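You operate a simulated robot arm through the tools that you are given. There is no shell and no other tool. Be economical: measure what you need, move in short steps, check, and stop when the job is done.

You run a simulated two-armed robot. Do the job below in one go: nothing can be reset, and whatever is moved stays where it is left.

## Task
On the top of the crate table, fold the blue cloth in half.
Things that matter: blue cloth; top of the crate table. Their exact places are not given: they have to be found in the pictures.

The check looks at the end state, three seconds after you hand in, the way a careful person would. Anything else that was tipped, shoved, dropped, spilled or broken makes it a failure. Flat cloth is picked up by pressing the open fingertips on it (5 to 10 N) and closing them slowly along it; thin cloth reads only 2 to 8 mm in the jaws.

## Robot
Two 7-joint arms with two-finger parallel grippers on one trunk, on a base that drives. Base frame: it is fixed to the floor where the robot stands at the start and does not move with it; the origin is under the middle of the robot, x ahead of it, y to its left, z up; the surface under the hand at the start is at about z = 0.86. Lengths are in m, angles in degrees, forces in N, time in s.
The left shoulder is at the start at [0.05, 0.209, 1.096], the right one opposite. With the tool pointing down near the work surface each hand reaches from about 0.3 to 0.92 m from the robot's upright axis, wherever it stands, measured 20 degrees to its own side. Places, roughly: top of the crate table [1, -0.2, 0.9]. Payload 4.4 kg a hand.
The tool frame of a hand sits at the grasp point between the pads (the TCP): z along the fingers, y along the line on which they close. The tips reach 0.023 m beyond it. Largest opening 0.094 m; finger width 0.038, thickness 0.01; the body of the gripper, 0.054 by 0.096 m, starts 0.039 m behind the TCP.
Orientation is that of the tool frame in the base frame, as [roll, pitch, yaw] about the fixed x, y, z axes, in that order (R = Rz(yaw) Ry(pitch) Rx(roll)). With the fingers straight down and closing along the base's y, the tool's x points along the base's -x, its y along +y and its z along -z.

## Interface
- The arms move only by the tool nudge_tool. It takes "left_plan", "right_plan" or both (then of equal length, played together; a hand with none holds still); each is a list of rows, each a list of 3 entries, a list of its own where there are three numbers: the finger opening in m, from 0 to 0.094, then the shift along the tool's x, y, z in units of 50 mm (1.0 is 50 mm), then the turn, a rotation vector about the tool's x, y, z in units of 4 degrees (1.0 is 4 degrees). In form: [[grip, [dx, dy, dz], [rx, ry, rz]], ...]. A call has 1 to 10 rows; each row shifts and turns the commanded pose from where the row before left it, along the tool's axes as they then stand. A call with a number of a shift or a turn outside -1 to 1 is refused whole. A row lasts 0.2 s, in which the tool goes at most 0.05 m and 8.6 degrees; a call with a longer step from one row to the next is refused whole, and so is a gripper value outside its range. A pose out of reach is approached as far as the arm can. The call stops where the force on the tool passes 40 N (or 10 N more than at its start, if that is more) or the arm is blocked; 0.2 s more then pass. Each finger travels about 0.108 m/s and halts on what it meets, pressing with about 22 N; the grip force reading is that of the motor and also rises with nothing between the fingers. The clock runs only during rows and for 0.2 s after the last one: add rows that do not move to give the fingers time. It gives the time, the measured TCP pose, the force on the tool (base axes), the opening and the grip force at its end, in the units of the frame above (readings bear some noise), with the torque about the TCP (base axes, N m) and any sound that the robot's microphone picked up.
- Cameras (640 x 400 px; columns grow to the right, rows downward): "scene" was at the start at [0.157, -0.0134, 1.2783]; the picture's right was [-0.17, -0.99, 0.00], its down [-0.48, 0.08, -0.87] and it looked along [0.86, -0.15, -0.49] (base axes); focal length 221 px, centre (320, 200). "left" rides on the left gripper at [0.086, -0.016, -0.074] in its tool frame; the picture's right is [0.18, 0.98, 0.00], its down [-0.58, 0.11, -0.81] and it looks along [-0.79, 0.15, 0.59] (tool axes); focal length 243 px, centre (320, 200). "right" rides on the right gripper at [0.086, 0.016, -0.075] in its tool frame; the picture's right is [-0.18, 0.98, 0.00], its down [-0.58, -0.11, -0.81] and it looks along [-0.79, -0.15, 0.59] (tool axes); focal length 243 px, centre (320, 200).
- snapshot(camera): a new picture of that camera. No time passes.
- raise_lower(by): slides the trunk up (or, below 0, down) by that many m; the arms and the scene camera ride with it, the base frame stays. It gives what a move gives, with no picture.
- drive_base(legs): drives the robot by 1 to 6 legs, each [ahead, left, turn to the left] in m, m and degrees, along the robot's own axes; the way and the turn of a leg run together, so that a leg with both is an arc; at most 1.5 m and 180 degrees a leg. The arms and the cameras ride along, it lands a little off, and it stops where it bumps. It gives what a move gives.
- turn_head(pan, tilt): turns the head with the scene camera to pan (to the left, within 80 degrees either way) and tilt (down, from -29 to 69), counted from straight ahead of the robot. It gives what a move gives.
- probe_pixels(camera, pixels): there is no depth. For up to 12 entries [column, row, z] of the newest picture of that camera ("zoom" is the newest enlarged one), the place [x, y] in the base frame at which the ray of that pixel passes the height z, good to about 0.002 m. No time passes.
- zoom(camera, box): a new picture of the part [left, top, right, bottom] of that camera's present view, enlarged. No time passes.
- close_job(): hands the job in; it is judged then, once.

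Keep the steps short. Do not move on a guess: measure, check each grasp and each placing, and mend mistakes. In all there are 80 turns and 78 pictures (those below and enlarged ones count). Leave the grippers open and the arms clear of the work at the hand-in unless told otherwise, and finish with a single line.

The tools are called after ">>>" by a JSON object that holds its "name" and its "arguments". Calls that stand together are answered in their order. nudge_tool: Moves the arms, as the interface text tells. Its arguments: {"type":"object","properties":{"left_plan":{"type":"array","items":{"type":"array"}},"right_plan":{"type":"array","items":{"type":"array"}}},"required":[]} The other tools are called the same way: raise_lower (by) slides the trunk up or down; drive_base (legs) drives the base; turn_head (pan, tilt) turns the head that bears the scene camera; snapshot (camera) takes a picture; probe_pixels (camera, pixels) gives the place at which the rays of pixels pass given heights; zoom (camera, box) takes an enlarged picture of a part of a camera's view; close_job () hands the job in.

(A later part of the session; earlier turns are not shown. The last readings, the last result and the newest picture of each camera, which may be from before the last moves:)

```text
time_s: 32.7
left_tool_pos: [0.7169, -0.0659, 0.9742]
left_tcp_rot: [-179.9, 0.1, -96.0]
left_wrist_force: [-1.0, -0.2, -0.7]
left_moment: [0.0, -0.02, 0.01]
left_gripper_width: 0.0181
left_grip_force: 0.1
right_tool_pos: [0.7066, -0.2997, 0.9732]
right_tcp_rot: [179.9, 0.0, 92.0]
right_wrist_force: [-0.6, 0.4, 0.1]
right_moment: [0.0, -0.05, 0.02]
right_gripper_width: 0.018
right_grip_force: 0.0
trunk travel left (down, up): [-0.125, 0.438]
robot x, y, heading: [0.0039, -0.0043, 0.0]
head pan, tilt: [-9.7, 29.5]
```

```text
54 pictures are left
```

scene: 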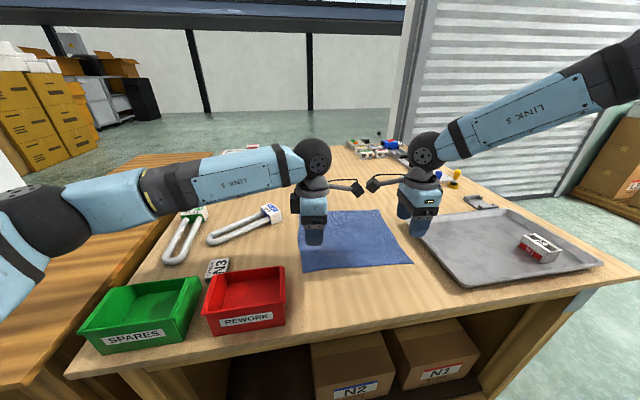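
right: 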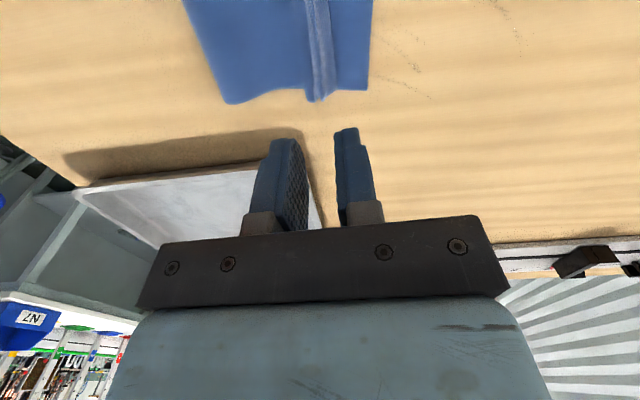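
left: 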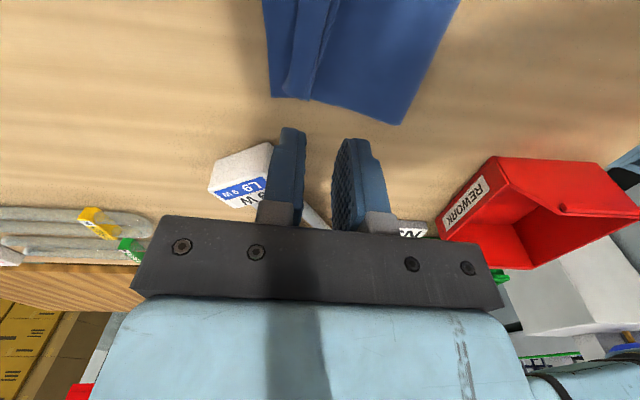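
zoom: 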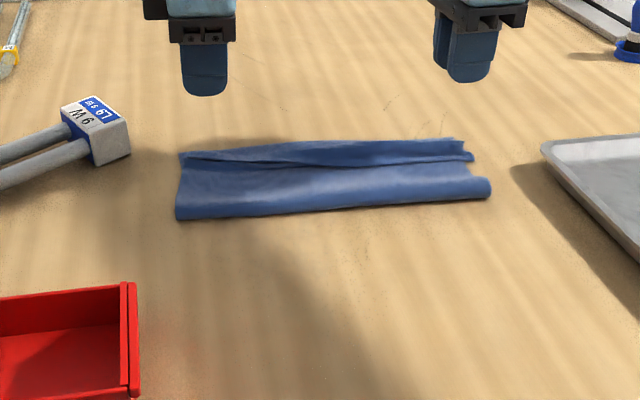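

Released. The upper edge has a turned-back hem along it, so I'll look closely at that.

>>> {"name": "zoom", "arguments": {"camera": "scene", "box": [290, 195, 400, 235]}}

>>> {"name": "zoom", "arguments": {"camera": "left", "box": [230, 0, 480, 150]}}

>>> {"name": "zoom", "arguments": {"camera": "right", "box": [170, 0, 420, 150]}}

```text
5.82 times, centred on (345, 215) of scene
```

zoom: 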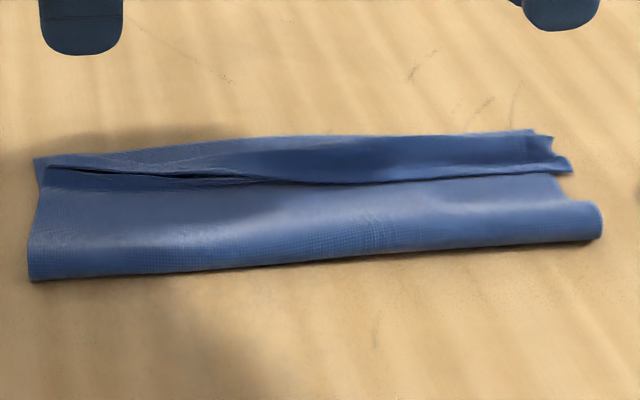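

```text
2.56 times, centred on (355, 75) of left
```

zoom: 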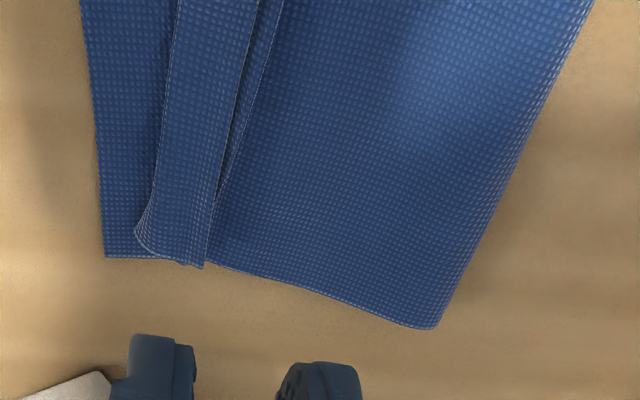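

```text
2.56 times, centred on (295, 75) of right
```

zoom: 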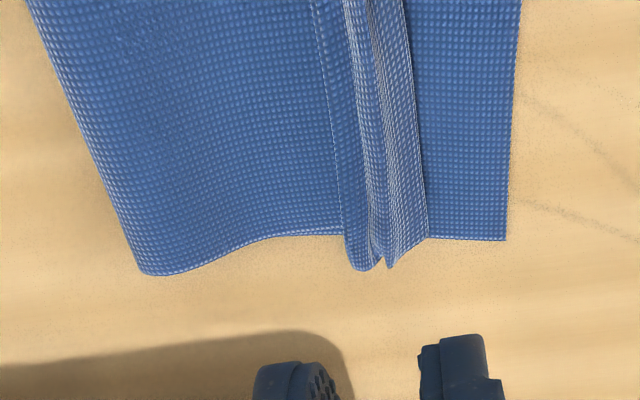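

As I feared, a strip about 2 cm wide along the top edge is folded back toward the robot. I'll measure it first. Then I'll sweep the closed fingertips away from the robot, just skimming the upper layer, to push the strip over and flat.

>>> {"name": "probe_pixels", "arguments": {"camera": "zoom", "pixels": [[428, 220, 0.87], [344, 240, 0.866], [372, 240, 0.872], [505, 240, 0.86], [345, 262, 0.866], [145, 272, 0.866]]}}

>>> {"name": "probe_pixels", "arguments": {"camera": "left", "pixels": [[284, 88, 0.866], [311, 98, 0.866], [271, 99, 0.86], [397, 127, 0.866], [289, 70, 0.866], [320, 60, 0.866]]}}

```text
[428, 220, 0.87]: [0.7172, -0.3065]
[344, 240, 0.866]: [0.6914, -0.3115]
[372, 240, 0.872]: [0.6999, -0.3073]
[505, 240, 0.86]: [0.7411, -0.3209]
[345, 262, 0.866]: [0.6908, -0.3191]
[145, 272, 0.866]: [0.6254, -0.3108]
```

```text
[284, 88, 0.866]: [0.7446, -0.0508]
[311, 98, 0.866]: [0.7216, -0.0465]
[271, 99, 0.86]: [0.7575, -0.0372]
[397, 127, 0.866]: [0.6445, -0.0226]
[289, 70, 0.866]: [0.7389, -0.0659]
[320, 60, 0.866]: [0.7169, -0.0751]
```

Left strip: crease at x = 0.742, free edge at 0.72. Right strip: crease at 0.717, free edge at 0.691. I'll close the fingers and come down on the upper layer just on the robot side of the strip.

>>> {"name": "nudge_tool", "arguments": {"left_plan": [[0.0, [0, 0.22, 0], [0, 0, 0]], [0.0, [0, 0.22, 0], [0, 0, 0]], [0.0, [0, 0, 0.6], [0, 0, 0]], [0.0, [0, 0, 0.6], [0, 0, 0]], [0.0, [0, 0, 0.4], [0, 0, 0]], [0.0, [0, 0, 0], [0, 0, 0]]], "right_plan": [[0.0, [0, -0.42, 0], [0, 0, 0]], [0.0, [0, -0.42, 0], [0, 0, 0]], [0.0, [0, 0, 0.6], [0, 0, 0]], [0.0, [0, 0, 0.6], [0, 0, 0]], [0.0, [0, 0, 0.4], [0, 0, 0]], [0.0, [0, 0, 0], [0, 0, 0]]]}}

>>> {"name": "zoom", "arguments": {"camera": "scene", "box": [280, 190, 410, 240]}}

```text
time_s: 34.1
left_tool_pos: [0.6992, -0.0632, 0.891]
left_tcp_rot: [-180.0, 0.0, -96.1]
left_wrist_force: [0.1, -0.5, -0.7]
left_moment: [-0.02, -0.03, -0.03]
left_gripper_width: 0.0
left_grip_force: 22.2
right_tool_pos: [0.6624, -0.3006, 0.8886]
right_tcp_rot: [-179.9, 0.0, 92.1]
right_wrist_force: [0.4, 0.2, 0.5]
right_moment: [0.01, 0.0, -0.01]
right_gripper_width: 0.0
right_grip_force: 21.6
trunk travel left (down, up): [-0.125, 0.438]
robot x, y, heading: [-0.0007, -0.0005, 0.1]
head pan, tilt: [-9.7, 29.5]
```

```text
4.92 times, centred on (345, 215) of scene
```

zoom: 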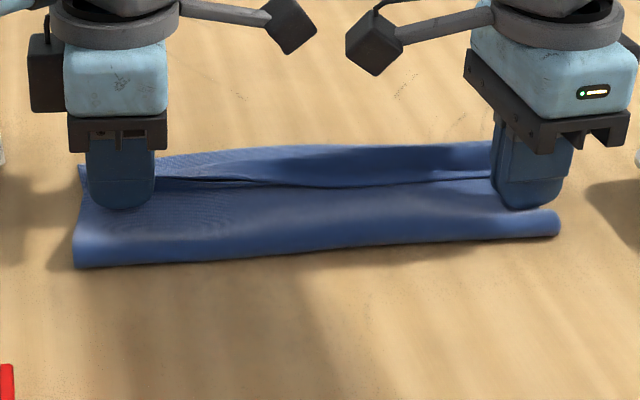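

Both tips are just over the layer. I'll lower them to a light touch.

>>> {"name": "nudge_tool", "arguments": {"left_plan": [[0.0, [0, 0, 0.04], [0, 0, 0]], [0.0, [0, 0, 0.02], [0, 0, 0]], [0.0, [0, 0, 0], [0, 0, 0]]], "right_plan": [[0.0, [0, 0, 0.02], [0, 0, 0]], [0.0, [0, 0, 0.01], [0, 0, 0]], [0.0, [0, 0, 0], [0, 0, 0]]]}}

```text
time_s: 34.9
left_tool_pos: [0.6986, -0.0628, 0.8873]
left_tcp_rot: [-179.9, 0.1, -96.0]
left_wrist_force: [0.4, 0.2, -0.4]
left_moment: [0.02, 0.02, -0.04]
left_gripper_width: 0.0001
left_grip_force: 22.0
right_tool_pos: [0.6649, -0.3005, 0.8872]
right_tcp_rot: [180.0, 0.0, 92.1]
right_wrist_force: [-0.7, 0.4, 0.5]
right_moment: [0.0, 0.01, 0.02]
right_gripper_width: 0.0
right_grip_force: 21.8
trunk travel left (down, up): [-0.125, 0.438]
robot x, y, heading: [0.0021, -0.0046, 0.2]
head pan, tilt: [-9.7, 29.5]
```

There's no contact force yet. I'll go 1 mm lower and sweep about 30 mm outward, checking as I go.

>>> {"name": "nudge_tool", "arguments": {"left_plan": [[0.0, [0, 0, 0.02], [0, 0, 0]], [0.0, [0, -0.15, 0], [0, 0, 0]], [0.0, [0, -0.15, 0], [0, 0, 0]], [0.0, [0, -0.15, 0], [0, 0, 0]], [0.0, [0, -0.15, 0], [0, 0, 0]]], "right_plan": [[0.0, [0, 0, 0.02], [0, 0, 0]], [0.0, [0, 0.2, 0], [0, 0, 0]], [0.0, [0, 0.2, 0], [0, 0, 0]], [0.0, [0, 0.2, 0], [0, 0, 0]], [0.0, [0, 0.2, 0], [0, 0, 0]]]}}

>>> {"name": "zoom", "arguments": {"camera": "scene", "box": [280, 190, 410, 240]}}

>>> {"name": "zoom", "arguments": {"camera": "left", "box": [180, 0, 460, 220]}}

>>> {"name": "zoom", "arguments": {"camera": "right", "box": [180, 0, 460, 220]}}

```text
time_s: 36.1
left_tool_pos: [0.7301, -0.0667, 0.8862]
left_tcp_rot: [-180.0, 0.0, -96.1]
left_wrist_force: [0.2, 0.8, 0.3]
left_moment: [0.02, 0.02, -0.01]
left_gripper_width: 0.0
left_grip_force: 22.0
right_tool_pos: [0.7019, -0.3016, 0.8878]
right_tcp_rot: [-179.9, -0.1, 92.0]
right_wrist_force: [-0.6, 0.4, -0.1]
right_moment: [-0.02, 0.02, 0.0]
right_gripper_width: 0.0
right_grip_force: 21.9
trunk travel left (down, up): [-0.125, 0.438]
robot x, y, heading: [0.0003, 0.0006, 0.0]
head pan, tilt: [-9.7, 29.5]
```

```text
4.92 times, centred on (345, 215) of scene
```

zoom: 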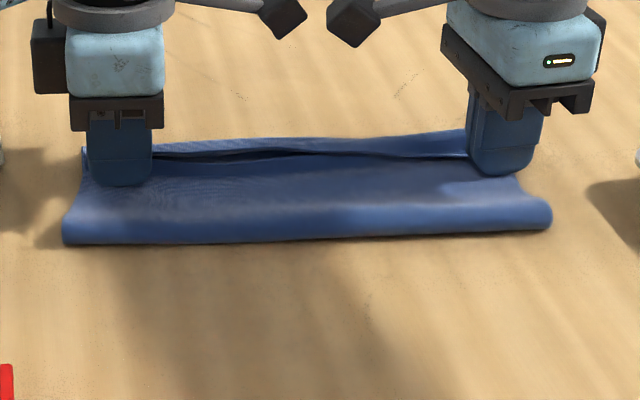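

```text
1.82 times, centred on (320, 110) of left
```

zoom: 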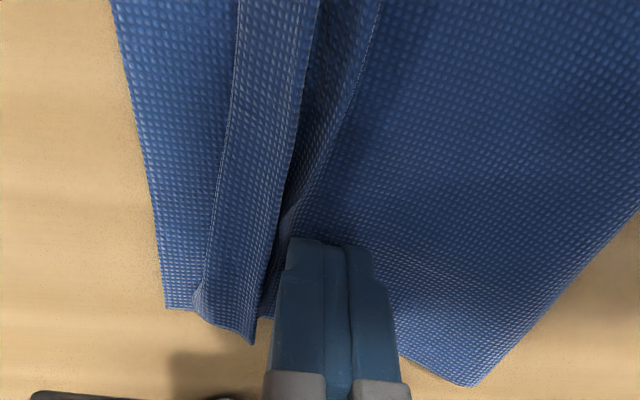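

```text
1.82 times, centred on (320, 110) of right
```

zoom: 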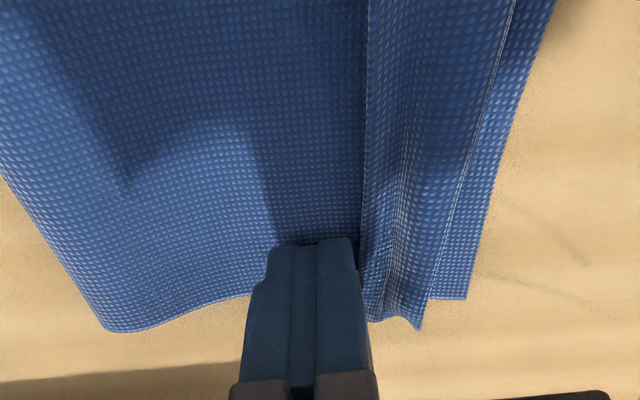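

The sweep moves the strip but hasn't tipped it over yet, and there's still no contact force. I'll go a little lower and push on.

>>> {"name": "nudge_tool", "arguments": {"left_plan": [[0.0, [0, -0.05, 0.03], [0, 0, 0]], [0.0, [0, -0.1, 0], [0, 0, 0]], [0.0, [0, -0.15, 0], [0, 0, 0]], [0.0, [0, -0.15, 0], [0, 0, 0]], [0.0, [0, 0, 0], [0, 0, 0]]], "right_plan": [[0.0, [0, 0.05, 0.04], [0, 0, 0]], [0.0, [0, 0.15, 0], [0, 0, 0]], [0.0, [0, 0.2, 0], [0, 0, 0]], [0.0, [0, 0.15, 0], [0, 0, 0]], [0.0, [0, 0, 0], [0, 0, 0]]]}}

>>> {"name": "zoom", "arguments": {"camera": "scene", "box": [280, 180, 410, 240]}}

>>> {"name": "zoom", "arguments": {"camera": "left", "box": [180, 0, 460, 220]}}

>>> {"name": "zoom", "arguments": {"camera": "right", "box": [180, 0, 460, 220]}}

```text
time_s: 37.3
left_tool_pos: [0.7509, -0.0692, 0.8848]
left_tcp_rot: [-180.0, 0.0, -96.0]
left_wrist_force: [-0.5, 0.4, 3.0]
left_moment: [0.05, 0.03, -0.02]
left_gripper_width: 0.0
left_grip_force: 22.1
right_tool_pos: [0.7128, -0.3096, 0.8925]
right_tcp_rot: [179.9, 0.0, 92.0]
right_wrist_force: [-0.1, 0.5, -0.3]
right_moment: [0.04, -0.01, -0.04]
right_gripper_width: 0.0
right_grip_force: 22.3
right hand out of reach, approached as far as the arm can: row 2, 3, 4
trunk travel left (down, up): [-0.125, 0.438]
robot x, y, heading: [-0.0021, -0.0028, -0.1]
head pan, tilt: [-9.7, 29.5]
```

```text
4.92 times, centred on (345, 210) of scene
```

zoom: 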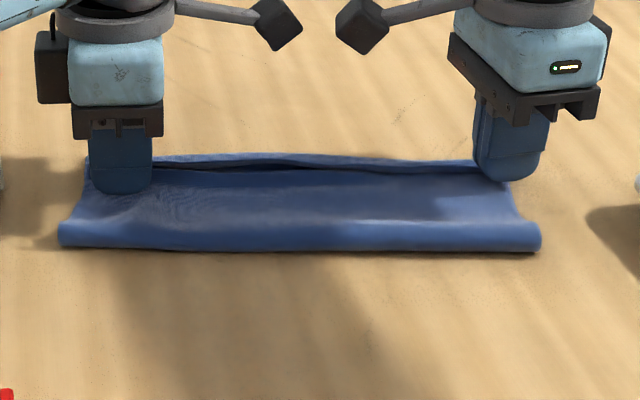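

```text
1.82 times, centred on (320, 110) of left
```

zoom: 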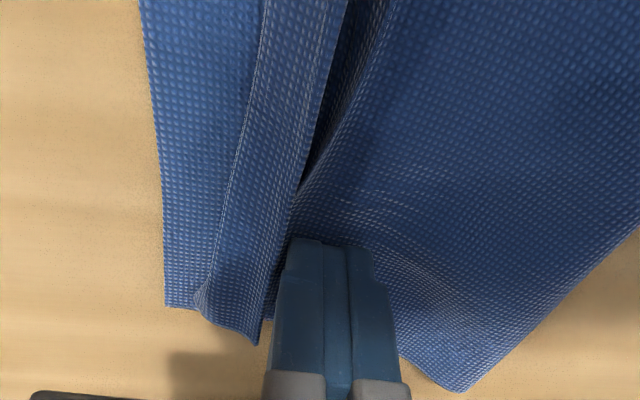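

```text
1.82 times, centred on (320, 110) of right
```

zoom: 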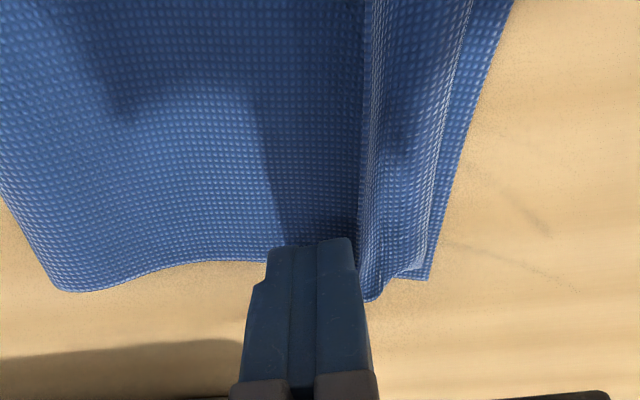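

The push is now dragging the whole cloth, so I'm stopping this. A better way is to pinch the upper layer just on the robot side of the strip and lift it. The strip then hangs free and unrolls under gravity, and I can lay it down again. First I'll raise the hands, lower the trunk for more reach, and look.

>>> {"name": "nudge_tool", "arguments": {"left_plan": [[0.0, [0, 0, -0.2], [0, 0, 0]], [0.02, [0, 0, -0.8], [0, 0, 0]], [0.03, [0, 0.5, -0.8], [0, 0, 0]], [0.03, [0, 0.5, -0.8], [0, 0, 0]]], "right_plan": [[0.0, [0, 0, -0.2], [0, 0, 0]], [0.02, [0, 0, -0.8], [0, 0, 0]], [0.03, [0.15, -0.5, -0.8], [0, 0, 0]], [0.03, [0, -0.5, -0.8], [0, 0, 0]]]}}

>>> {"name": "raise_lower", "arguments": {"by": -0.06}}

>>> {"name": "zoom", "arguments": {"camera": "scene", "box": [280, 160, 410, 230]}}

>>> {"name": "snapshot", "arguments": {"camera": "left"}}

>>> {"name": "snapshot", "arguments": {"camera": "right"}}

```text
time_s: 38.3
left_tool_pos: [0.6993, -0.0656, 1.0143]
left_tcp_rot: [-179.9, 0.0, -96.0]
left_wrist_force: [-0.2, -0.4, 1.4]
left_moment: [-0.02, -0.04, 0.03]
left_gripper_width: 0.0301
left_grip_force: 0.0
right_tool_pos: [0.6609, -0.3037, 1.0225]
right_tcp_rot: [179.8, 0.0, 91.9]
right_wrist_force: [-1.3, -0.3, -0.8]
right_moment: [-0.01, -0.02, 0.01]
right_gripper_width: 0.03
right_grip_force: 0.0
trunk travel left (down, up): [-0.125, 0.438]
robot x, y, heading: [-0.0001, -0.0041, -0.3]
head pan, tilt: [-9.7, 29.5]
```

```text
time_s: 39.3
left_tool_pos: [0.7019, -0.0658, 0.9516]
left_tcp_rot: [180.0, 0.0, -96.0]
left_wrist_force: [-0.1, -0.1, 0.4]
left_moment: [-0.01, 0.02, -0.01]
left_gripper_width: 0.0299
left_grip_force: 0.1
right_tool_pos: [0.6628, -0.302, 0.9605]
right_tcp_rot: [180.0, -0.1, 92.0]
right_wrist_force: [-0.1, 1.1, 0.1]
right_moment: [0.02, -0.01, 0.03]
right_gripper_width: 0.0301
right_grip_force: 0.0
trunk travel left (down, up): [-0.065, 0.498]
robot x, y, heading: [0.0005, 0.0008, 0.1]
head pan, tilt: [-9.7, 29.5]
```

```text
4.92 times, centred on (345, 195) of scene
```

zoom: 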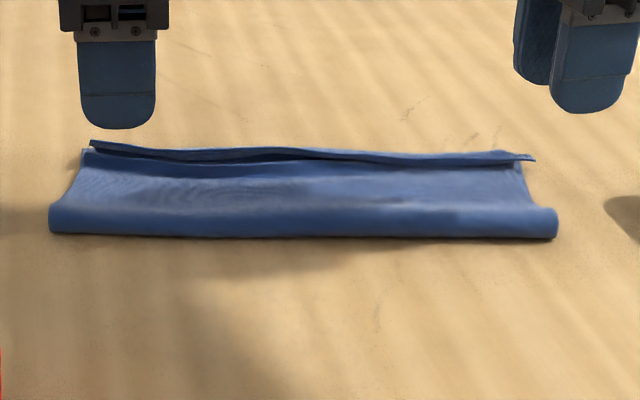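

```text
42 pictures are left
```

left: 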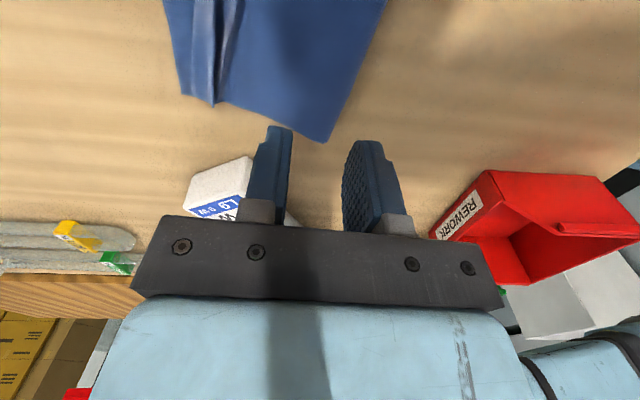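

```text
41 pictures are left
```

right: 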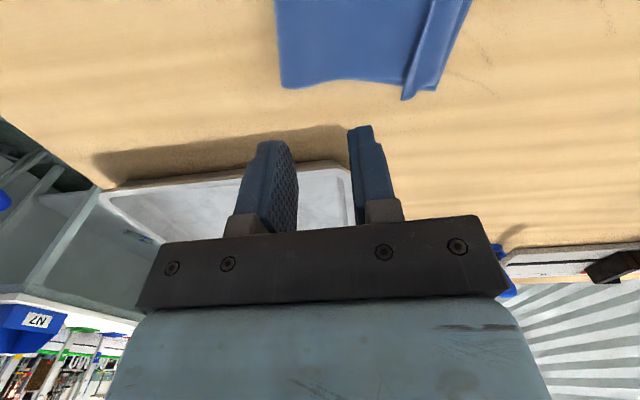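

>>> {"name": "probe_pixels", "arguments": {"camera": "left", "pixels": [[181, 93, 0.86], [192, 98, 0.866], [213, 106, 0.866], [325, 142, 0.866]]}}

>>> {"name": "probe_pixels", "arguments": {"camera": "right", "pixels": [[436, 91, 0.86], [430, 89, 0.866], [404, 100, 0.866], [283, 86, 0.866]]}}

>>> {"name": "zoom", "arguments": {"camera": "right", "box": [260, 0, 480, 130]}}

>>> {"name": "zoom", "arguments": {"camera": "left", "box": [150, 0, 400, 150]}}

```text
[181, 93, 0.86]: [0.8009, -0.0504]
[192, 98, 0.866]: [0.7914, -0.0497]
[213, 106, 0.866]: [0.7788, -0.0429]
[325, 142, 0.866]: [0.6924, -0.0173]
```

```text
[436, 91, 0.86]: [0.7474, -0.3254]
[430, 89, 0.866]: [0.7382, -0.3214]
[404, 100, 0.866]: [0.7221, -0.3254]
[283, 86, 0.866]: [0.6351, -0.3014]
```

```text
2.91 times, centred on (370, 65) of right
```

zoom: 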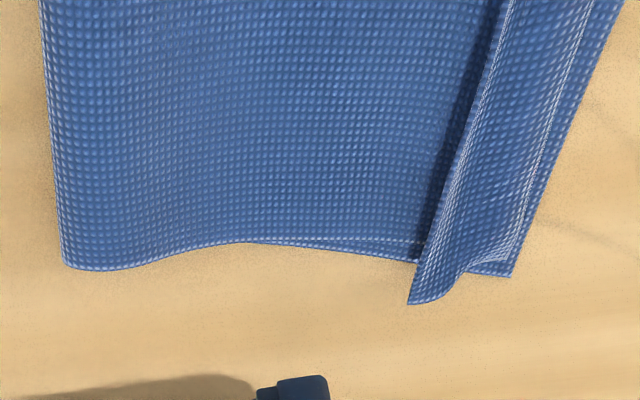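

```text
2.56 times, centred on (275, 75) of left
```

zoom: 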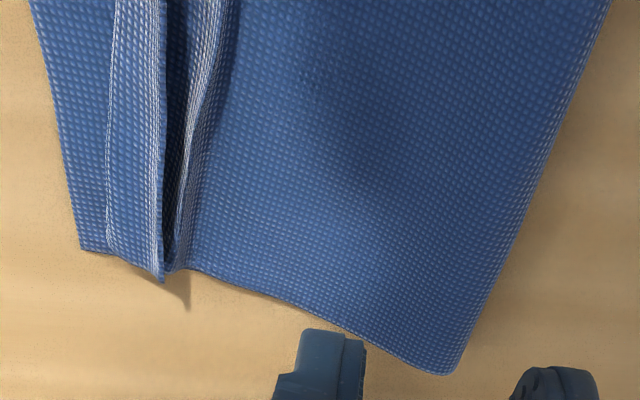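

The strip is raised and its crease is clear in both views. I'll place the open fingers on the upper layer just short of the strip, at left x ≈ 0.745 and right x ≈ 0.695, hovering a few mm up.

>>> {"name": "nudge_tool", "arguments": {"left_plan": [[0.03, [-0.05, -0.43, 0.2], [0, 0, 0]], [0.03, [-0.04, -0.43, 0.4], [0, 0, 0]], [0.03, [0, 0, 0.4], [0, 0, 0]], [0.03, [0, 0, 0.2], [0, 0, 0]], [0.03, [0, 0, 0.05], [0, 0, 0]], [0.03, [0, 0, 0], [0, 0, 0]]], "right_plan": [[0.03, [0.11, 0.33, 0.3], [0, 0, 0]], [0.03, [0.11, 0.32, 0.45], [0, 0, 0]], [0.03, [0, 0, 0.4], [0, 0, 0]], [0.03, [0, 0, 0.23], [0, 0, 0]], [0.03, [0, 0, 0.05], [0, 0, 0]], [0.03, [0, 0, 0], [0, 0, 0]]]}}

>>> {"name": "zoom", "arguments": {"camera": "scene", "box": [280, 150, 410, 230]}}

```text
time_s: 40.7
left_tool_pos: [0.7442, -0.065, 0.8877]
left_tcp_rot: [180.0, 0.0, -96.1]
left_wrist_force: [0.1, 0.2, 0.3]
left_moment: [0.01, 0.0, 0.0]
left_gripper_width: 0.0302
left_grip_force: 0.0
right_tool_pos: [0.6929, -0.2907, 0.8882]
right_tcp_rot: [179.9, 0.0, 92.0]
right_wrist_force: [0.0, -0.1, 0.2]
right_moment: [-0.02, 0.01, -0.01]
right_gripper_width: 0.0299
right_grip_force: 0.1
trunk travel left (down, up): [-0.065, 0.498]
robot x, y, heading: [-0.0029, -0.0022, 0.0]
head pan, tilt: [-9.7, 29.5]
```

```text
4.92 times, centred on (345, 190) of scene
```

zoom: 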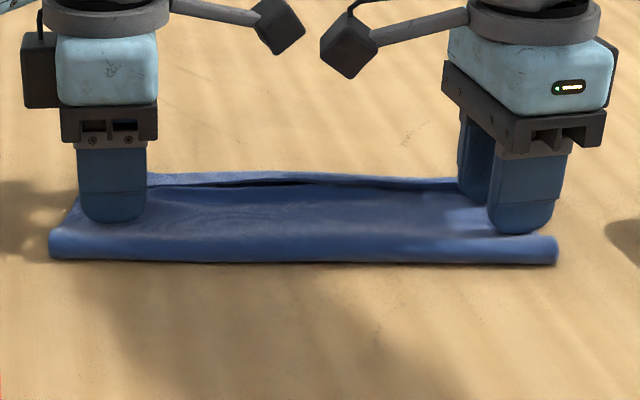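

>>> {"name": "nudge_tool", "arguments": {"left_plan": [[0.03, [0, 0, 0.03], [0, 0, 0]], [0.03, [0, 0, 0.015], [0, 0, 0]], [0.03, [0, 0, 0], [0, 0, 0]]], "right_plan": [[0.03, [0, 0, 0.03], [0, 0, 0]], [0.03, [0, 0, 0.02], [0, 0, 0]], [0.03, [0, 0, 0], [0, 0, 0]]]}}

```text
time_s: 41.5
left_tool_pos: [0.7448, -0.0651, 0.8872]
left_tcp_rot: [180.0, 0.0, -96.0]
left_wrist_force: [0.4, 0.7, 0.2]
left_moment: [0.03, -0.02, 0.02]
left_gripper_width: 0.0299
left_grip_force: 0.1
right_tool_pos: [0.693, -0.2898, 0.886]
right_tcp_rot: [-179.9, 0.1, 92.1]
right_wrist_force: [0.1, -0.4, 0.0]
right_moment: [-0.02, -0.03, -0.02]
right_gripper_width: 0.0299
right_grip_force: 0.1
trunk travel left (down, up): [-0.065, 0.498]
robot x, y, heading: [0.0, -0.0002, 0.3]
head pan, tilt: [-9.7, 29.5]
```

>>> {"name": "nudge_tool", "arguments": {"left_plan": [[0.03, [0, 0, 0.02], [0, 0, 0]], [0.03, [0, 0, 0.015], [0, 0, 0]], [0.03, [0, 0, 0], [0, 0, 0]]], "right_plan": [[0.03, [0, 0, 0.01], [0, 0, 0]], [0.03, [0, 0, 0.01], [0, 0, 0]], [0.03, [0, 0, 0], [0, 0, 0]]]}}

```text
time_s: 42.3
left_tool_pos: [0.7443, -0.0666, 0.8851]
left_tcp_rot: [-179.8, 0.0, -96.0]
left_wrist_force: [0.7, 0.6, 5.5]
left_moment: [0.03, -0.07, 0.04]
left_gripper_width: 0.0302
left_grip_force: 0.3
right_tool_pos: [0.6938, -0.2896, 0.8857]
right_tcp_rot: [-179.9, 0.0, 92.0]
right_wrist_force: [-1.3, -0.7, 1.9]
right_moment: [-0.02, 0.04, -0.03]
right_gripper_width: 0.0301
right_grip_force: 0.2
trunk travel left (down, up): [-0.065, 0.498]
robot x, y, heading: [0.001, 0.0019, 0.2]
head pan, tilt: [-9.7, 29.5]
```

The left reads 5.5 N and the right 1.9 N. I'll press the right a touch more, close slowly, then lift 25 mm and look.

>>> {"name": "nudge_tool", "arguments": {"left_plan": [[0.028, [0, 0, 0], [0, 0, 0]], [0.024, [0, 0, 0], [0, 0, 0]], [0.02, [0, 0, 0], [0, 0, 0]], [0.016, [0, 0, 0], [0, 0, 0]], [0.012, [0, 0, 0], [0, 0, 0]], [0.008, [0, 0, 0], [0, 0, 0]], [0.004, [0, 0, 0], [0, 0, 0]], [0, [0, 0, 0], [0, 0, 0]], [0, [0, 0, 0], [0, 0, 0]], [0, [0, 0, 0], [0, 0, 0]]], "right_plan": [[0.028, [0, 0, 0.006], [0, 0, 0]], [0.024, [0, 0, 0], [0, 0, 0]], [0.02, [0, 0, 0], [0, 0, 0]], [0.016, [0, 0, 0], [0, 0, 0]], [0.012, [0, 0, 0], [0, 0, 0]], [0.008, [0, 0, 0], [0, 0, 0]], [0.004, [0, 0, 0], [0, 0, 0]], [0, [0, 0, 0], [0, 0, 0]], [0, [0, 0, 0], [0, 0, 0]], [0, [0, 0, 0], [0, 0, 0]]]}}

>>> {"name": "nudge_tool", "arguments": {"left_plan": [[0, [0, 0, -0.2], [0, 0, 0]], [0, [0, 0, -0.3], [0, 0, 0]], [0, [0, 0, 0], [0, 0, 0]]], "right_plan": [[0, [0, 0, -0.2], [0, 0, 0]], [0, [0, 0, -0.3], [0, 0, 0]], [0, [0, 0, 0], [0, 0, 0]]]}}

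>>> {"name": "zoom", "arguments": {"camera": "scene", "box": [280, 150, 410, 230]}}

>>> {"name": "zoom", "arguments": {"camera": "left", "box": [150, 0, 470, 200]}}

>>> {"name": "zoom", "arguments": {"camera": "right", "box": [150, 0, 470, 200]}}

```text
time_s: 44.5
left_tool_pos: [0.7433, -0.0663, 0.886]
left_tcp_rot: [-179.9, 0.0, -96.1]
left_wrist_force: [0.2, -1.3, 3.7]
left_moment: [-0.06, -0.04, 0.0]
left_gripper_width: 0.0068
left_grip_force: 22.2
right_tool_pos: [0.6929, -0.2906, 0.8861]
right_tcp_rot: [179.8, 0.1, 91.9]
right_wrist_force: [2.5, 1.9, 9.8]
right_moment: [0.14, -0.09, -0.04]
right_gripper_width: 0.0039
right_grip_force: 22.0
trunk travel left (down, up): [-0.065, 0.498]
robot x, y, heading: [-0.0006, -0.0007, 0.1]
head pan, tilt: [-9.7, 29.5]
```

```text
time_s: 45.3
left_tool_pos: [0.7458, -0.0672, 0.9099]
left_tcp_rot: [179.9, -0.1, -95.9]
left_wrist_force: [-0.1, -1.2, 0.3]
left_moment: [-0.02, 0.0, 0.01]
left_gripper_width: 0.007
left_grip_force: 22.2
right_tool_pos: [0.6934, -0.2932, 0.9091]
right_tcp_rot: [-180.0, 0.0, 92.0]
right_wrist_force: [0.6, 1.4, -0.4]
right_moment: [0.03, 0.02, -0.01]
right_gripper_width: 0.003
right_grip_force: 22.3
trunk travel left (down, up): [-0.065, 0.498]
robot x, y, heading: [0.0012, -0.0005, 0.5]
head pan, tilt: [-9.7, 29.5]
```

```text
4.92 times, centred on (345, 190) of scene
```

zoom: 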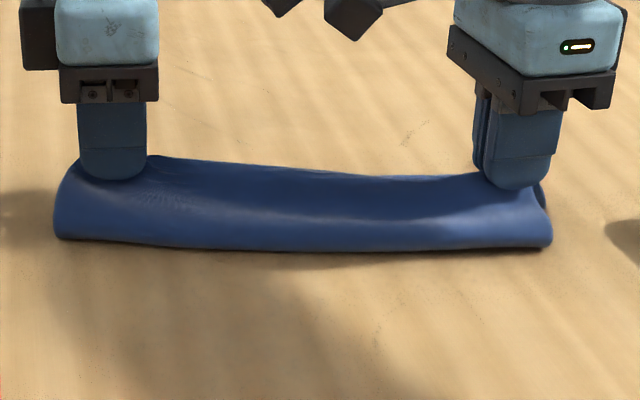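

```text
2.00 times, centred on (310, 100) of left
```

zoom: 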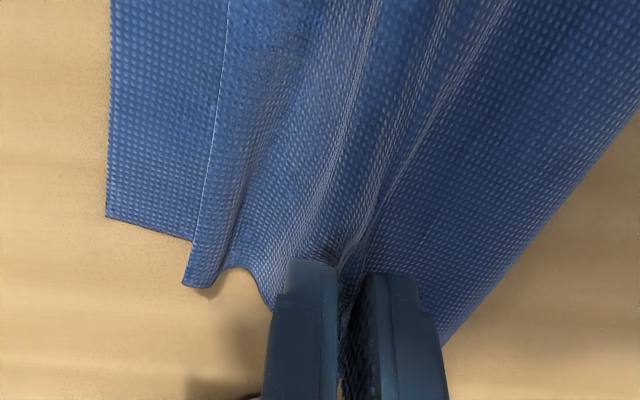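

```text
2.00 times, centred on (310, 100) of right
```

zoom: 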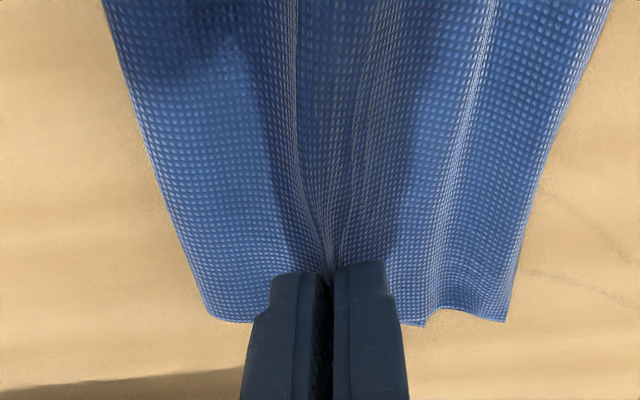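

The strip has unrolled on lifting. In the left view the upper edge now points outward at (190,285). I'll lift 30 mm more to free it fully.

>>> {"name": "nudge_tool", "arguments": {"left_plan": [[0, [0, 0, -0.3], [0, 0, 0]], [0, [0, 0, -0.3], [0, 0, 0]], [0, [0, 0, 0], [0, 0, 0]]], "right_plan": [[0, [0, 0, -0.3], [0, 0, 0]], [0, [0, 0, -0.3], [0, 0, 0]], [0, [0, 0, 0], [0, 0, 0]]]}}

>>> {"name": "zoom", "arguments": {"camera": "left", "box": [150, 0, 470, 200]}}

>>> {"name": "zoom", "arguments": {"camera": "right", "box": [150, 0, 470, 200]}}

```text
time_s: 46.1
left_tool_pos: [0.7456, -0.0642, 0.9381]
left_tcp_rot: [-179.9, 0.0, -96.0]
left_wrist_force: [-1.1, -2.3, -0.1]
left_moment: [-0.06, 0.03, -0.01]
left_gripper_width: 0.0067
left_grip_force: 22.1
right_tool_pos: [0.6937, -0.2927, 0.939]
right_tcp_rot: [-180.0, 0.0, 92.1]
right_wrist_force: [0.1, 1.9, -0.4]
right_moment: [0.04, -0.01, -0.01]
right_gripper_width: 0.0031
right_grip_force: 22.2
trunk travel left (down, up): [-0.065, 0.498]
robot x, y, heading: [0.0014, 0.0017, -0.1]
head pan, tilt: [-9.7, 29.5]
```

```text
2.00 times, centred on (310, 100) of left
```

zoom: 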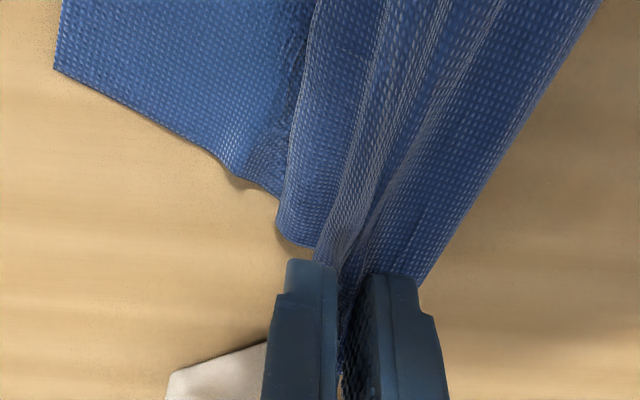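

```text
2.00 times, centred on (310, 100) of right
```

zoom: 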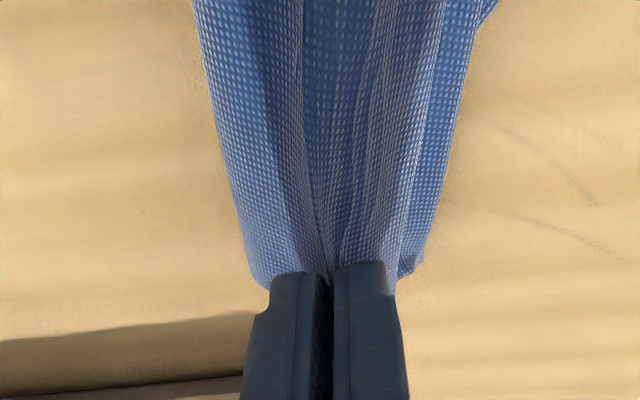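

>>> {"name": "zoom", "arguments": {"camera": "scene", "box": [280, 140, 410, 230]}}

>>> {"name": "snapshot", "arguments": {"camera": "right"}}

```text
4.44 times, centred on (345, 185) of scene
```

zoom: 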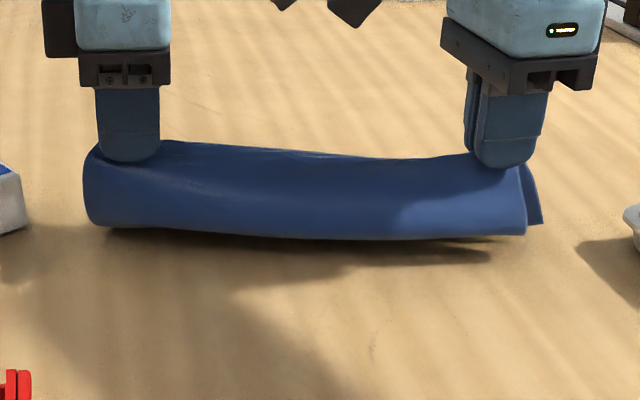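

```text
31 pictures are left
```

right: 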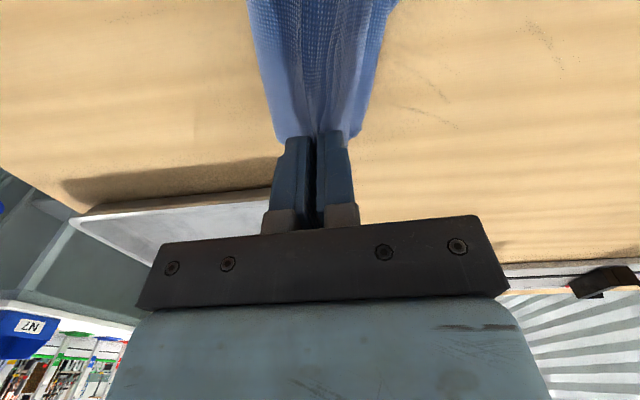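

The pinch took both layers, so they stay aligned with each other, and the strip has unrolled. I'll lower straight down so each side splays back out, then look before releasing.

>>> {"name": "nudge_tool", "arguments": {"left_plan": [[0, [0, 0, 0.2], [0, 0, 0]], [0, [0, 0, 0.2], [0, 0, 0]], [0, [0, 0, 0.2], [0, 0, 0]], [0, [0, 0, 0.2], [0, 0, 0]], [0, [0, 0, 0.2], [0, 0, 0]], [0, [0, 0, 0], [0, 0, 0]]], "right_plan": [[0, [0, 0, 0.2], [0, 0, 0]], [0, [0, 0, 0.2], [0, 0, 0]], [0, [0, 0, 0.2], [0, 0, 0]], [0, [0, 0, 0.2], [0, 0, 0]], [0, [0, 0, 0.2], [0, 0, 0]], [0, [0, 0, 0], [0, 0, 0]]]}}

>>> {"name": "zoom", "arguments": {"camera": "left", "box": [150, 0, 470, 200]}}

>>> {"name": "zoom", "arguments": {"camera": "right", "box": [150, 0, 470, 200]}}

```text
time_s: 47.5
left_tool_pos: [0.7455, -0.0638, 0.8917]
left_tcp_rot: [-179.9, 0.0, -96.1]
left_wrist_force: [-0.4, -1.0, 1.0]
left_moment: [-0.02, 0.01, -0.01]
left_gripper_width: 0.0067
left_grip_force: 21.9
right_tool_pos: [0.6949, -0.2913, 0.8899]
right_tcp_rot: [-180.0, 0.0, 92.1]
right_wrist_force: [0.5, 1.7, 3.2]
right_moment: [0.09, 0.0, -0.01]
right_gripper_width: 0.0031
right_grip_force: 22.1
trunk travel left (down, up): [-0.065, 0.498]
robot x, y, heading: [-0.0014, -0.0008, 0.2]
head pan, tilt: [-9.7, 29.5]
```

```text
2.00 times, centred on (310, 100) of left
```

zoom: 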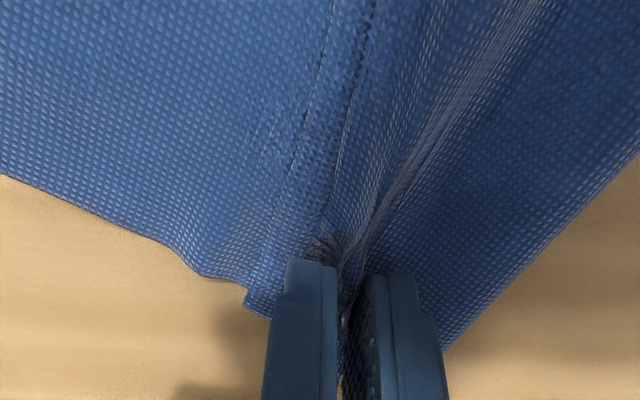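

```text
2.00 times, centred on (310, 100) of right
```

zoom: 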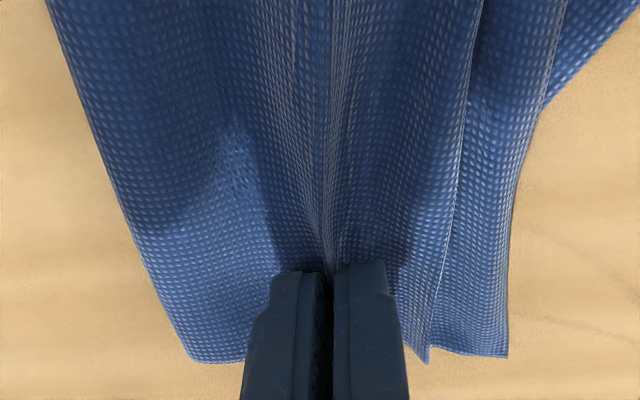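

Now the upper edge lies properly outward but falls short of the lower far edge. I'll measure both.

>>> {"name": "snapshot", "arguments": {"camera": "left"}}

>>> {"name": "zoom", "arguments": {"camera": "scene", "box": [280, 140, 410, 230]}}

>>> {"name": "probe_pixels", "arguments": {"camera": "right", "pixels": [[404, 178, 0.86], [365, 180, 0.864], [250, 181, 0.864], [470, 50, 0.86], [384, 60, 0.866]]}}

```text
28 pictures are left
```

left: 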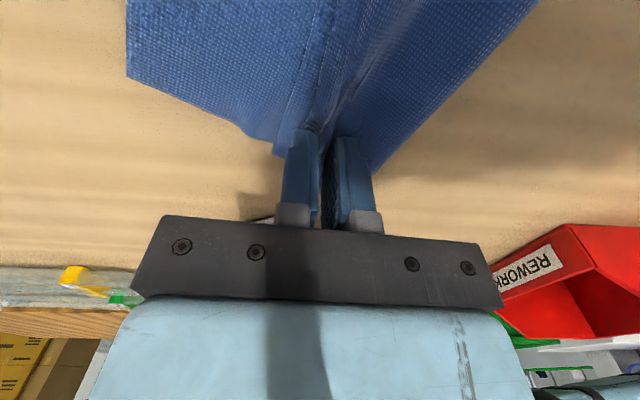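

```text
4.44 times, centred on (345, 185) of scene
```

zoom: 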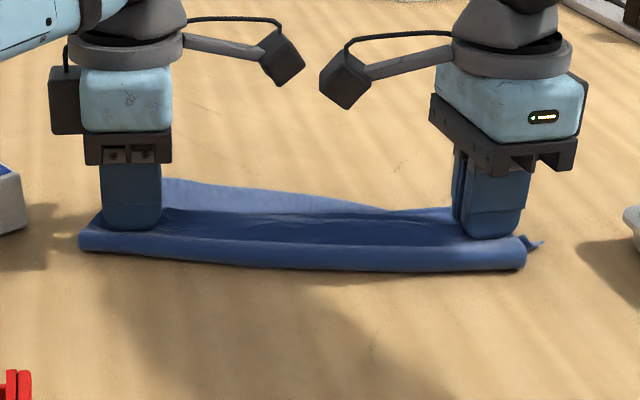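

```text
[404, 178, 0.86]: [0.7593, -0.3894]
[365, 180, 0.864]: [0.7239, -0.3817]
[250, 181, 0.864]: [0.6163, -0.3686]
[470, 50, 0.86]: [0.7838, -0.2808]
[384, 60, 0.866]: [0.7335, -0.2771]
```

>>> {"name": "snapshot", "arguments": {"camera": "right"}}

>>> {"name": "probe_pixels", "arguments": {"camera": "left", "pixels": [[127, 75, 0.86], [245, 132, 0.862], [273, 143, 0.864], [372, 172, 0.866], [309, 30, 0.866]]}}

>>> {"name": "probe_pixels", "arguments": {"camera": "zoom", "pixels": [[168, 178, 0.86], [380, 207, 0.86], [455, 207, 0.86], [82, 245, 0.866], [300, 265, 0.866], [525, 265, 0.866]]}}

```text
26 pictures are left
```

right: 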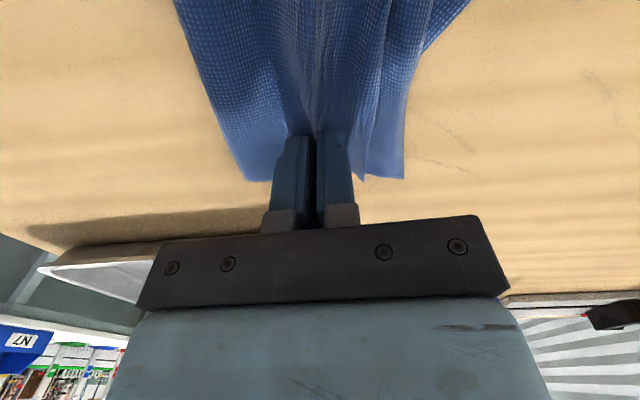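

```text
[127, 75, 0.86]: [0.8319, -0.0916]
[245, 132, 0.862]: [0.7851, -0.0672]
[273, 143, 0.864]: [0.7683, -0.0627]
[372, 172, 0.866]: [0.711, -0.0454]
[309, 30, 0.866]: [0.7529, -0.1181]
```

```text
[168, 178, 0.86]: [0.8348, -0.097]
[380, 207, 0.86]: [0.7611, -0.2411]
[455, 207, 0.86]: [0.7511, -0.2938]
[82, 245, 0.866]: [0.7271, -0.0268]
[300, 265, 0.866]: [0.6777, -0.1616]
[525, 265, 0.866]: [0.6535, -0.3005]
```

The left lower layer has swung, with its far-left corner now at (0.832, -0.092), while the upper edge sits near x = 0.768. I'm holding the upper layer with its edge on the correct side. I'll lift the left slightly, move it part of the way toward that corner, and see whether the lower layer stays put.

>>> {"name": "nudge_tool", "arguments": {"left_plan": [[0, [0, 0, -0.3], [0, 0, 0]], [0, [0.2, -0.3, 0], [0, 0, 0]], [0, [0.2, -0.3, 0], [0, 0, 0]], [0, [0, 0, 0], [0, 0, 0]]]}}

>>> {"name": "snapshot", "arguments": {"camera": "left"}}

>>> {"name": "probe_pixels", "arguments": {"camera": "right", "pixels": [[403, 178, 0.86], [363, 180, 0.862], [250, 181, 0.864], [384, 30, 0.864]]}}

```text
time_s: 48.5
left_tool_pos: [0.7729, -0.0874, 0.9065]
left_tcp_rot: [-180.0, 0.0, -96.0]
left_wrist_force: [-0.5, 0.2, 0.5]
left_moment: [-0.02, 0.0, -0.05]
left_gripper_width: 0.0067
left_grip_force: 22.3
right_tool_pos: [0.6937, -0.2908, 0.8893]
right_tcp_rot: [179.9, 0.0, 92.0]
right_wrist_force: [-0.2, -0.9, 2.8]
right_moment: [0.01, 0.01, -0.01]
right_gripper_width: 0.0033
right_grip_force: 22.4
trunk travel left (down, up): [-0.065, 0.498]
robot x, y, heading: [0.0036, 0.0035, -0.0]
head pan, tilt: [-9.7, 29.5]
```

```text
25 pictures are left
```

left: 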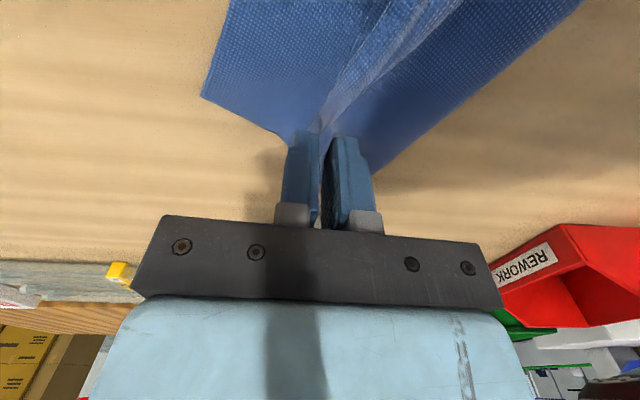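

```text
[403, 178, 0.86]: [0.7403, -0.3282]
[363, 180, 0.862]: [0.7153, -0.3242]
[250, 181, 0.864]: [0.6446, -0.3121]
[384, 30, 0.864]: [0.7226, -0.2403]
```

>>> {"name": "probe_pixels", "arguments": {"camera": "left", "pixels": [[201, 97, 0.86], [285, 146, 0.862], [385, 165, 0.864]]}}

>>> {"name": "zoom", "arguments": {"camera": "left", "box": [190, 0, 430, 180]}}

```text
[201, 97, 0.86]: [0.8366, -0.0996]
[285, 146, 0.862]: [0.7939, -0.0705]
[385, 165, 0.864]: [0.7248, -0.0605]
```

```text
2.22 times, centred on (310, 90) of left
```

zoom: 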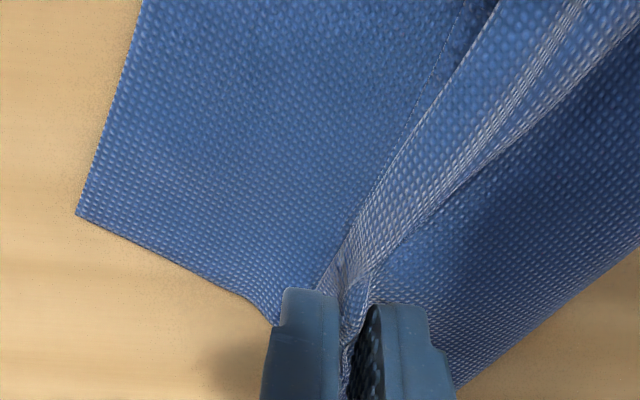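

The lower layer mostly stays. The cleanest recovery is to lift the held edge high so the cloth hangs straight, then lay it down in half directly. The edge is now on the correct side of the grip for that. I'll square the left hand up with the right, then raise the trunk.

>>> {"name": "nudge_tool", "arguments": {"left_plan": [[0, [-0.2, 0.3, -0.5], [0, 0, 0]], [0, [-0.3, 0.3, -0.5], [0, 0, 0]], [0, [0, 0.1, 0], [0, 0, 0]]], "right_plan": [[0, [0, 0, -0.6], [0, 0, 0]], [0, [0, 0, -0.7], [0, 0, 0]], [0, [0, 0, 0], [0, 0, 0]]]}}

>>> {"name": "raise_lower", "arguments": {"by": 0.2}}

>>> {"name": "snapshot", "arguments": {"camera": "scene"}}

```text
time_s: 49.3
left_tool_pos: [0.7411, -0.0597, 0.9552]
left_tcp_rot: [-180.0, 0.1, -95.9]
left_wrist_force: [0.1, -2.6, -0.9]
left_moment: [-0.02, 0.05, -0.02]
left_gripper_width: 0.0067
left_grip_force: 21.8
right_tool_pos: [0.6955, -0.2909, 0.9551]
right_tcp_rot: [-179.9, -0.1, 92.0]
right_wrist_force: [1.8, 3.0, -0.4]
right_moment: [0.08, -0.03, -0.03]
right_gripper_width: 0.0033
right_grip_force: 22.0
trunk travel left (down, up): [-0.065, 0.498]
robot x, y, heading: [0.0006, 0.0012, -0.1]
head pan, tilt: [-9.7, 29.5]
```

```text
time_s: 51.5
left_tool_pos: [0.7412, -0.0606, 1.1562]
left_tcp_rot: [-180.0, 0.0, -95.9]
left_wrist_force: [-0.8, -4.6, 0.6]
left_moment: [-0.05, 0.01, 0.01]
left_gripper_width: 0.0066
left_grip_force: 22.3
right_tool_pos: [0.6967, -0.2903, 1.1553]
right_tcp_rot: [180.0, 0.0, 91.9]
right_wrist_force: [0.8, 3.7, 0.3]
right_moment: [0.12, -0.02, -0.07]
right_gripper_width: 0.0029
right_grip_force: 21.8
trunk travel left (down, up): [-0.265, 0.298]
robot x, y, heading: [-0.003, -0.0, 0.2]
head pan, tilt: [-9.7, 29.5]
```

```text
23 pictures are left
```

scene: 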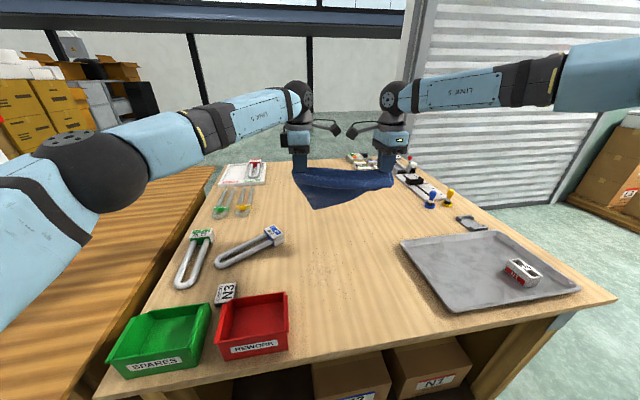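

>>> {"name": "zoom", "arguments": {"camera": "scene", "box": [270, 130, 420, 224]}}

```text
4.26 times, centred on (345, 177) of scene
```

zoom: 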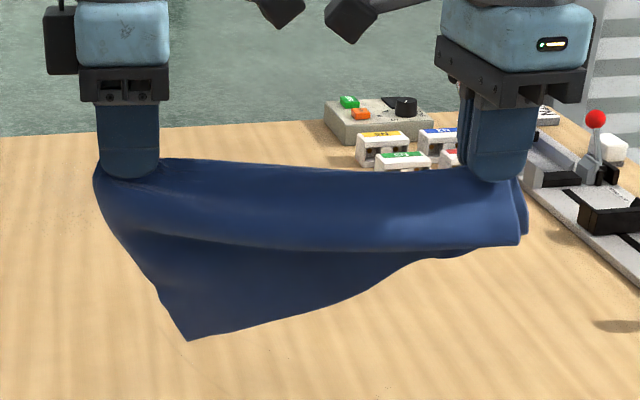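

Both hands caught both layers to some extent. I'll lower the bundle gently, drifting toward the robot so the loose edges trail outward, then let go with a spreading motion and see how it lies.

>>> {"name": "raise_lower", "arguments": {"by": -0.14}}

>>> {"name": "nudge_tool", "arguments": {"left_plan": [[0, [0, 0.25, 0.3], [0, 0, 0]], [0, [0, 0.25, 0.3], [0, 0, 0]], [0, [0, 0.25, 0.3], [0, 0, 0]], [0, [0, 0.25, 0.3], [0, 0, 0]], [0, [0, 0, 0.4], [0, 0, 0]], [0, [0, 0, 0.4], [0, 0, 0]], [0, [0, 0, 0.4], [0, 0, 0]], [0, [0, 0, 0], [0, 0, 0]]], "right_plan": [[0, [0, -0.25, 0.3], [0, 0, 0]], [0, [0, -0.25, 0.3], [0, 0, 0]], [0, [0, -0.25, 0.3], [0, 0, 0]], [0, [0, -0.25, 0.3], [0, 0, 0]], [0, [0, 0, 0.4], [0, 0, 0]], [0, [0, 0, 0.4], [0, 0, 0]], [0, [0, 0, 0.4], [0, 0, 0]], [0, [0, 0, 0], [0, 0, 0]]]}}

```text
time_s: 53.2
left_tool_pos: [0.7411, -0.0594, 1.0159]
left_tcp_rot: [-180.0, 0.0, -96.0]
left_wrist_force: [-0.8, -4.0, 0.0]
left_moment: [-0.04, 0.01, -0.03]
left_gripper_width: 0.0064
left_grip_force: 22.2
right_tool_pos: [0.6956, -0.2909, 1.0147]
right_tcp_rot: [180.0, 0.0, 92.0]
right_wrist_force: [1.0, 4.2, -0.4]
right_moment: [0.07, 0.02, -0.02]
right_gripper_width: 0.0031
right_grip_force: 22.2
trunk travel left (down, up): [-0.125, 0.438]
robot x, y, heading: [-0.0001, 0.0004, 0.2]
head pan, tilt: [-9.7, 29.5]
```

```text
time_s: 55.0
left_tool_pos: [0.6922, -0.0551, 0.8957]
left_tcp_rot: [-179.9, 0.0, -96.0]
left_wrist_force: [-2.7, -11.3, -0.2]
left_moment: [-0.21, 0.04, -0.01]
left_gripper_width: 0.0066
left_grip_force: 22.1
right_tool_pos: [0.6456, -0.2949, 0.8949]
right_tcp_rot: [-180.0, 0.1, 92.0]
right_wrist_force: [2.3, 11.6, 1.6]
right_moment: [0.27, -0.08, -0.08]
right_gripper_width: 0.003
right_grip_force: 21.9
trunk travel left (down, up): [-0.125, 0.438]
robot x, y, heading: [-0.0006, 0.003, -0.2]
head pan, tilt: [-9.7, 29.5]
```

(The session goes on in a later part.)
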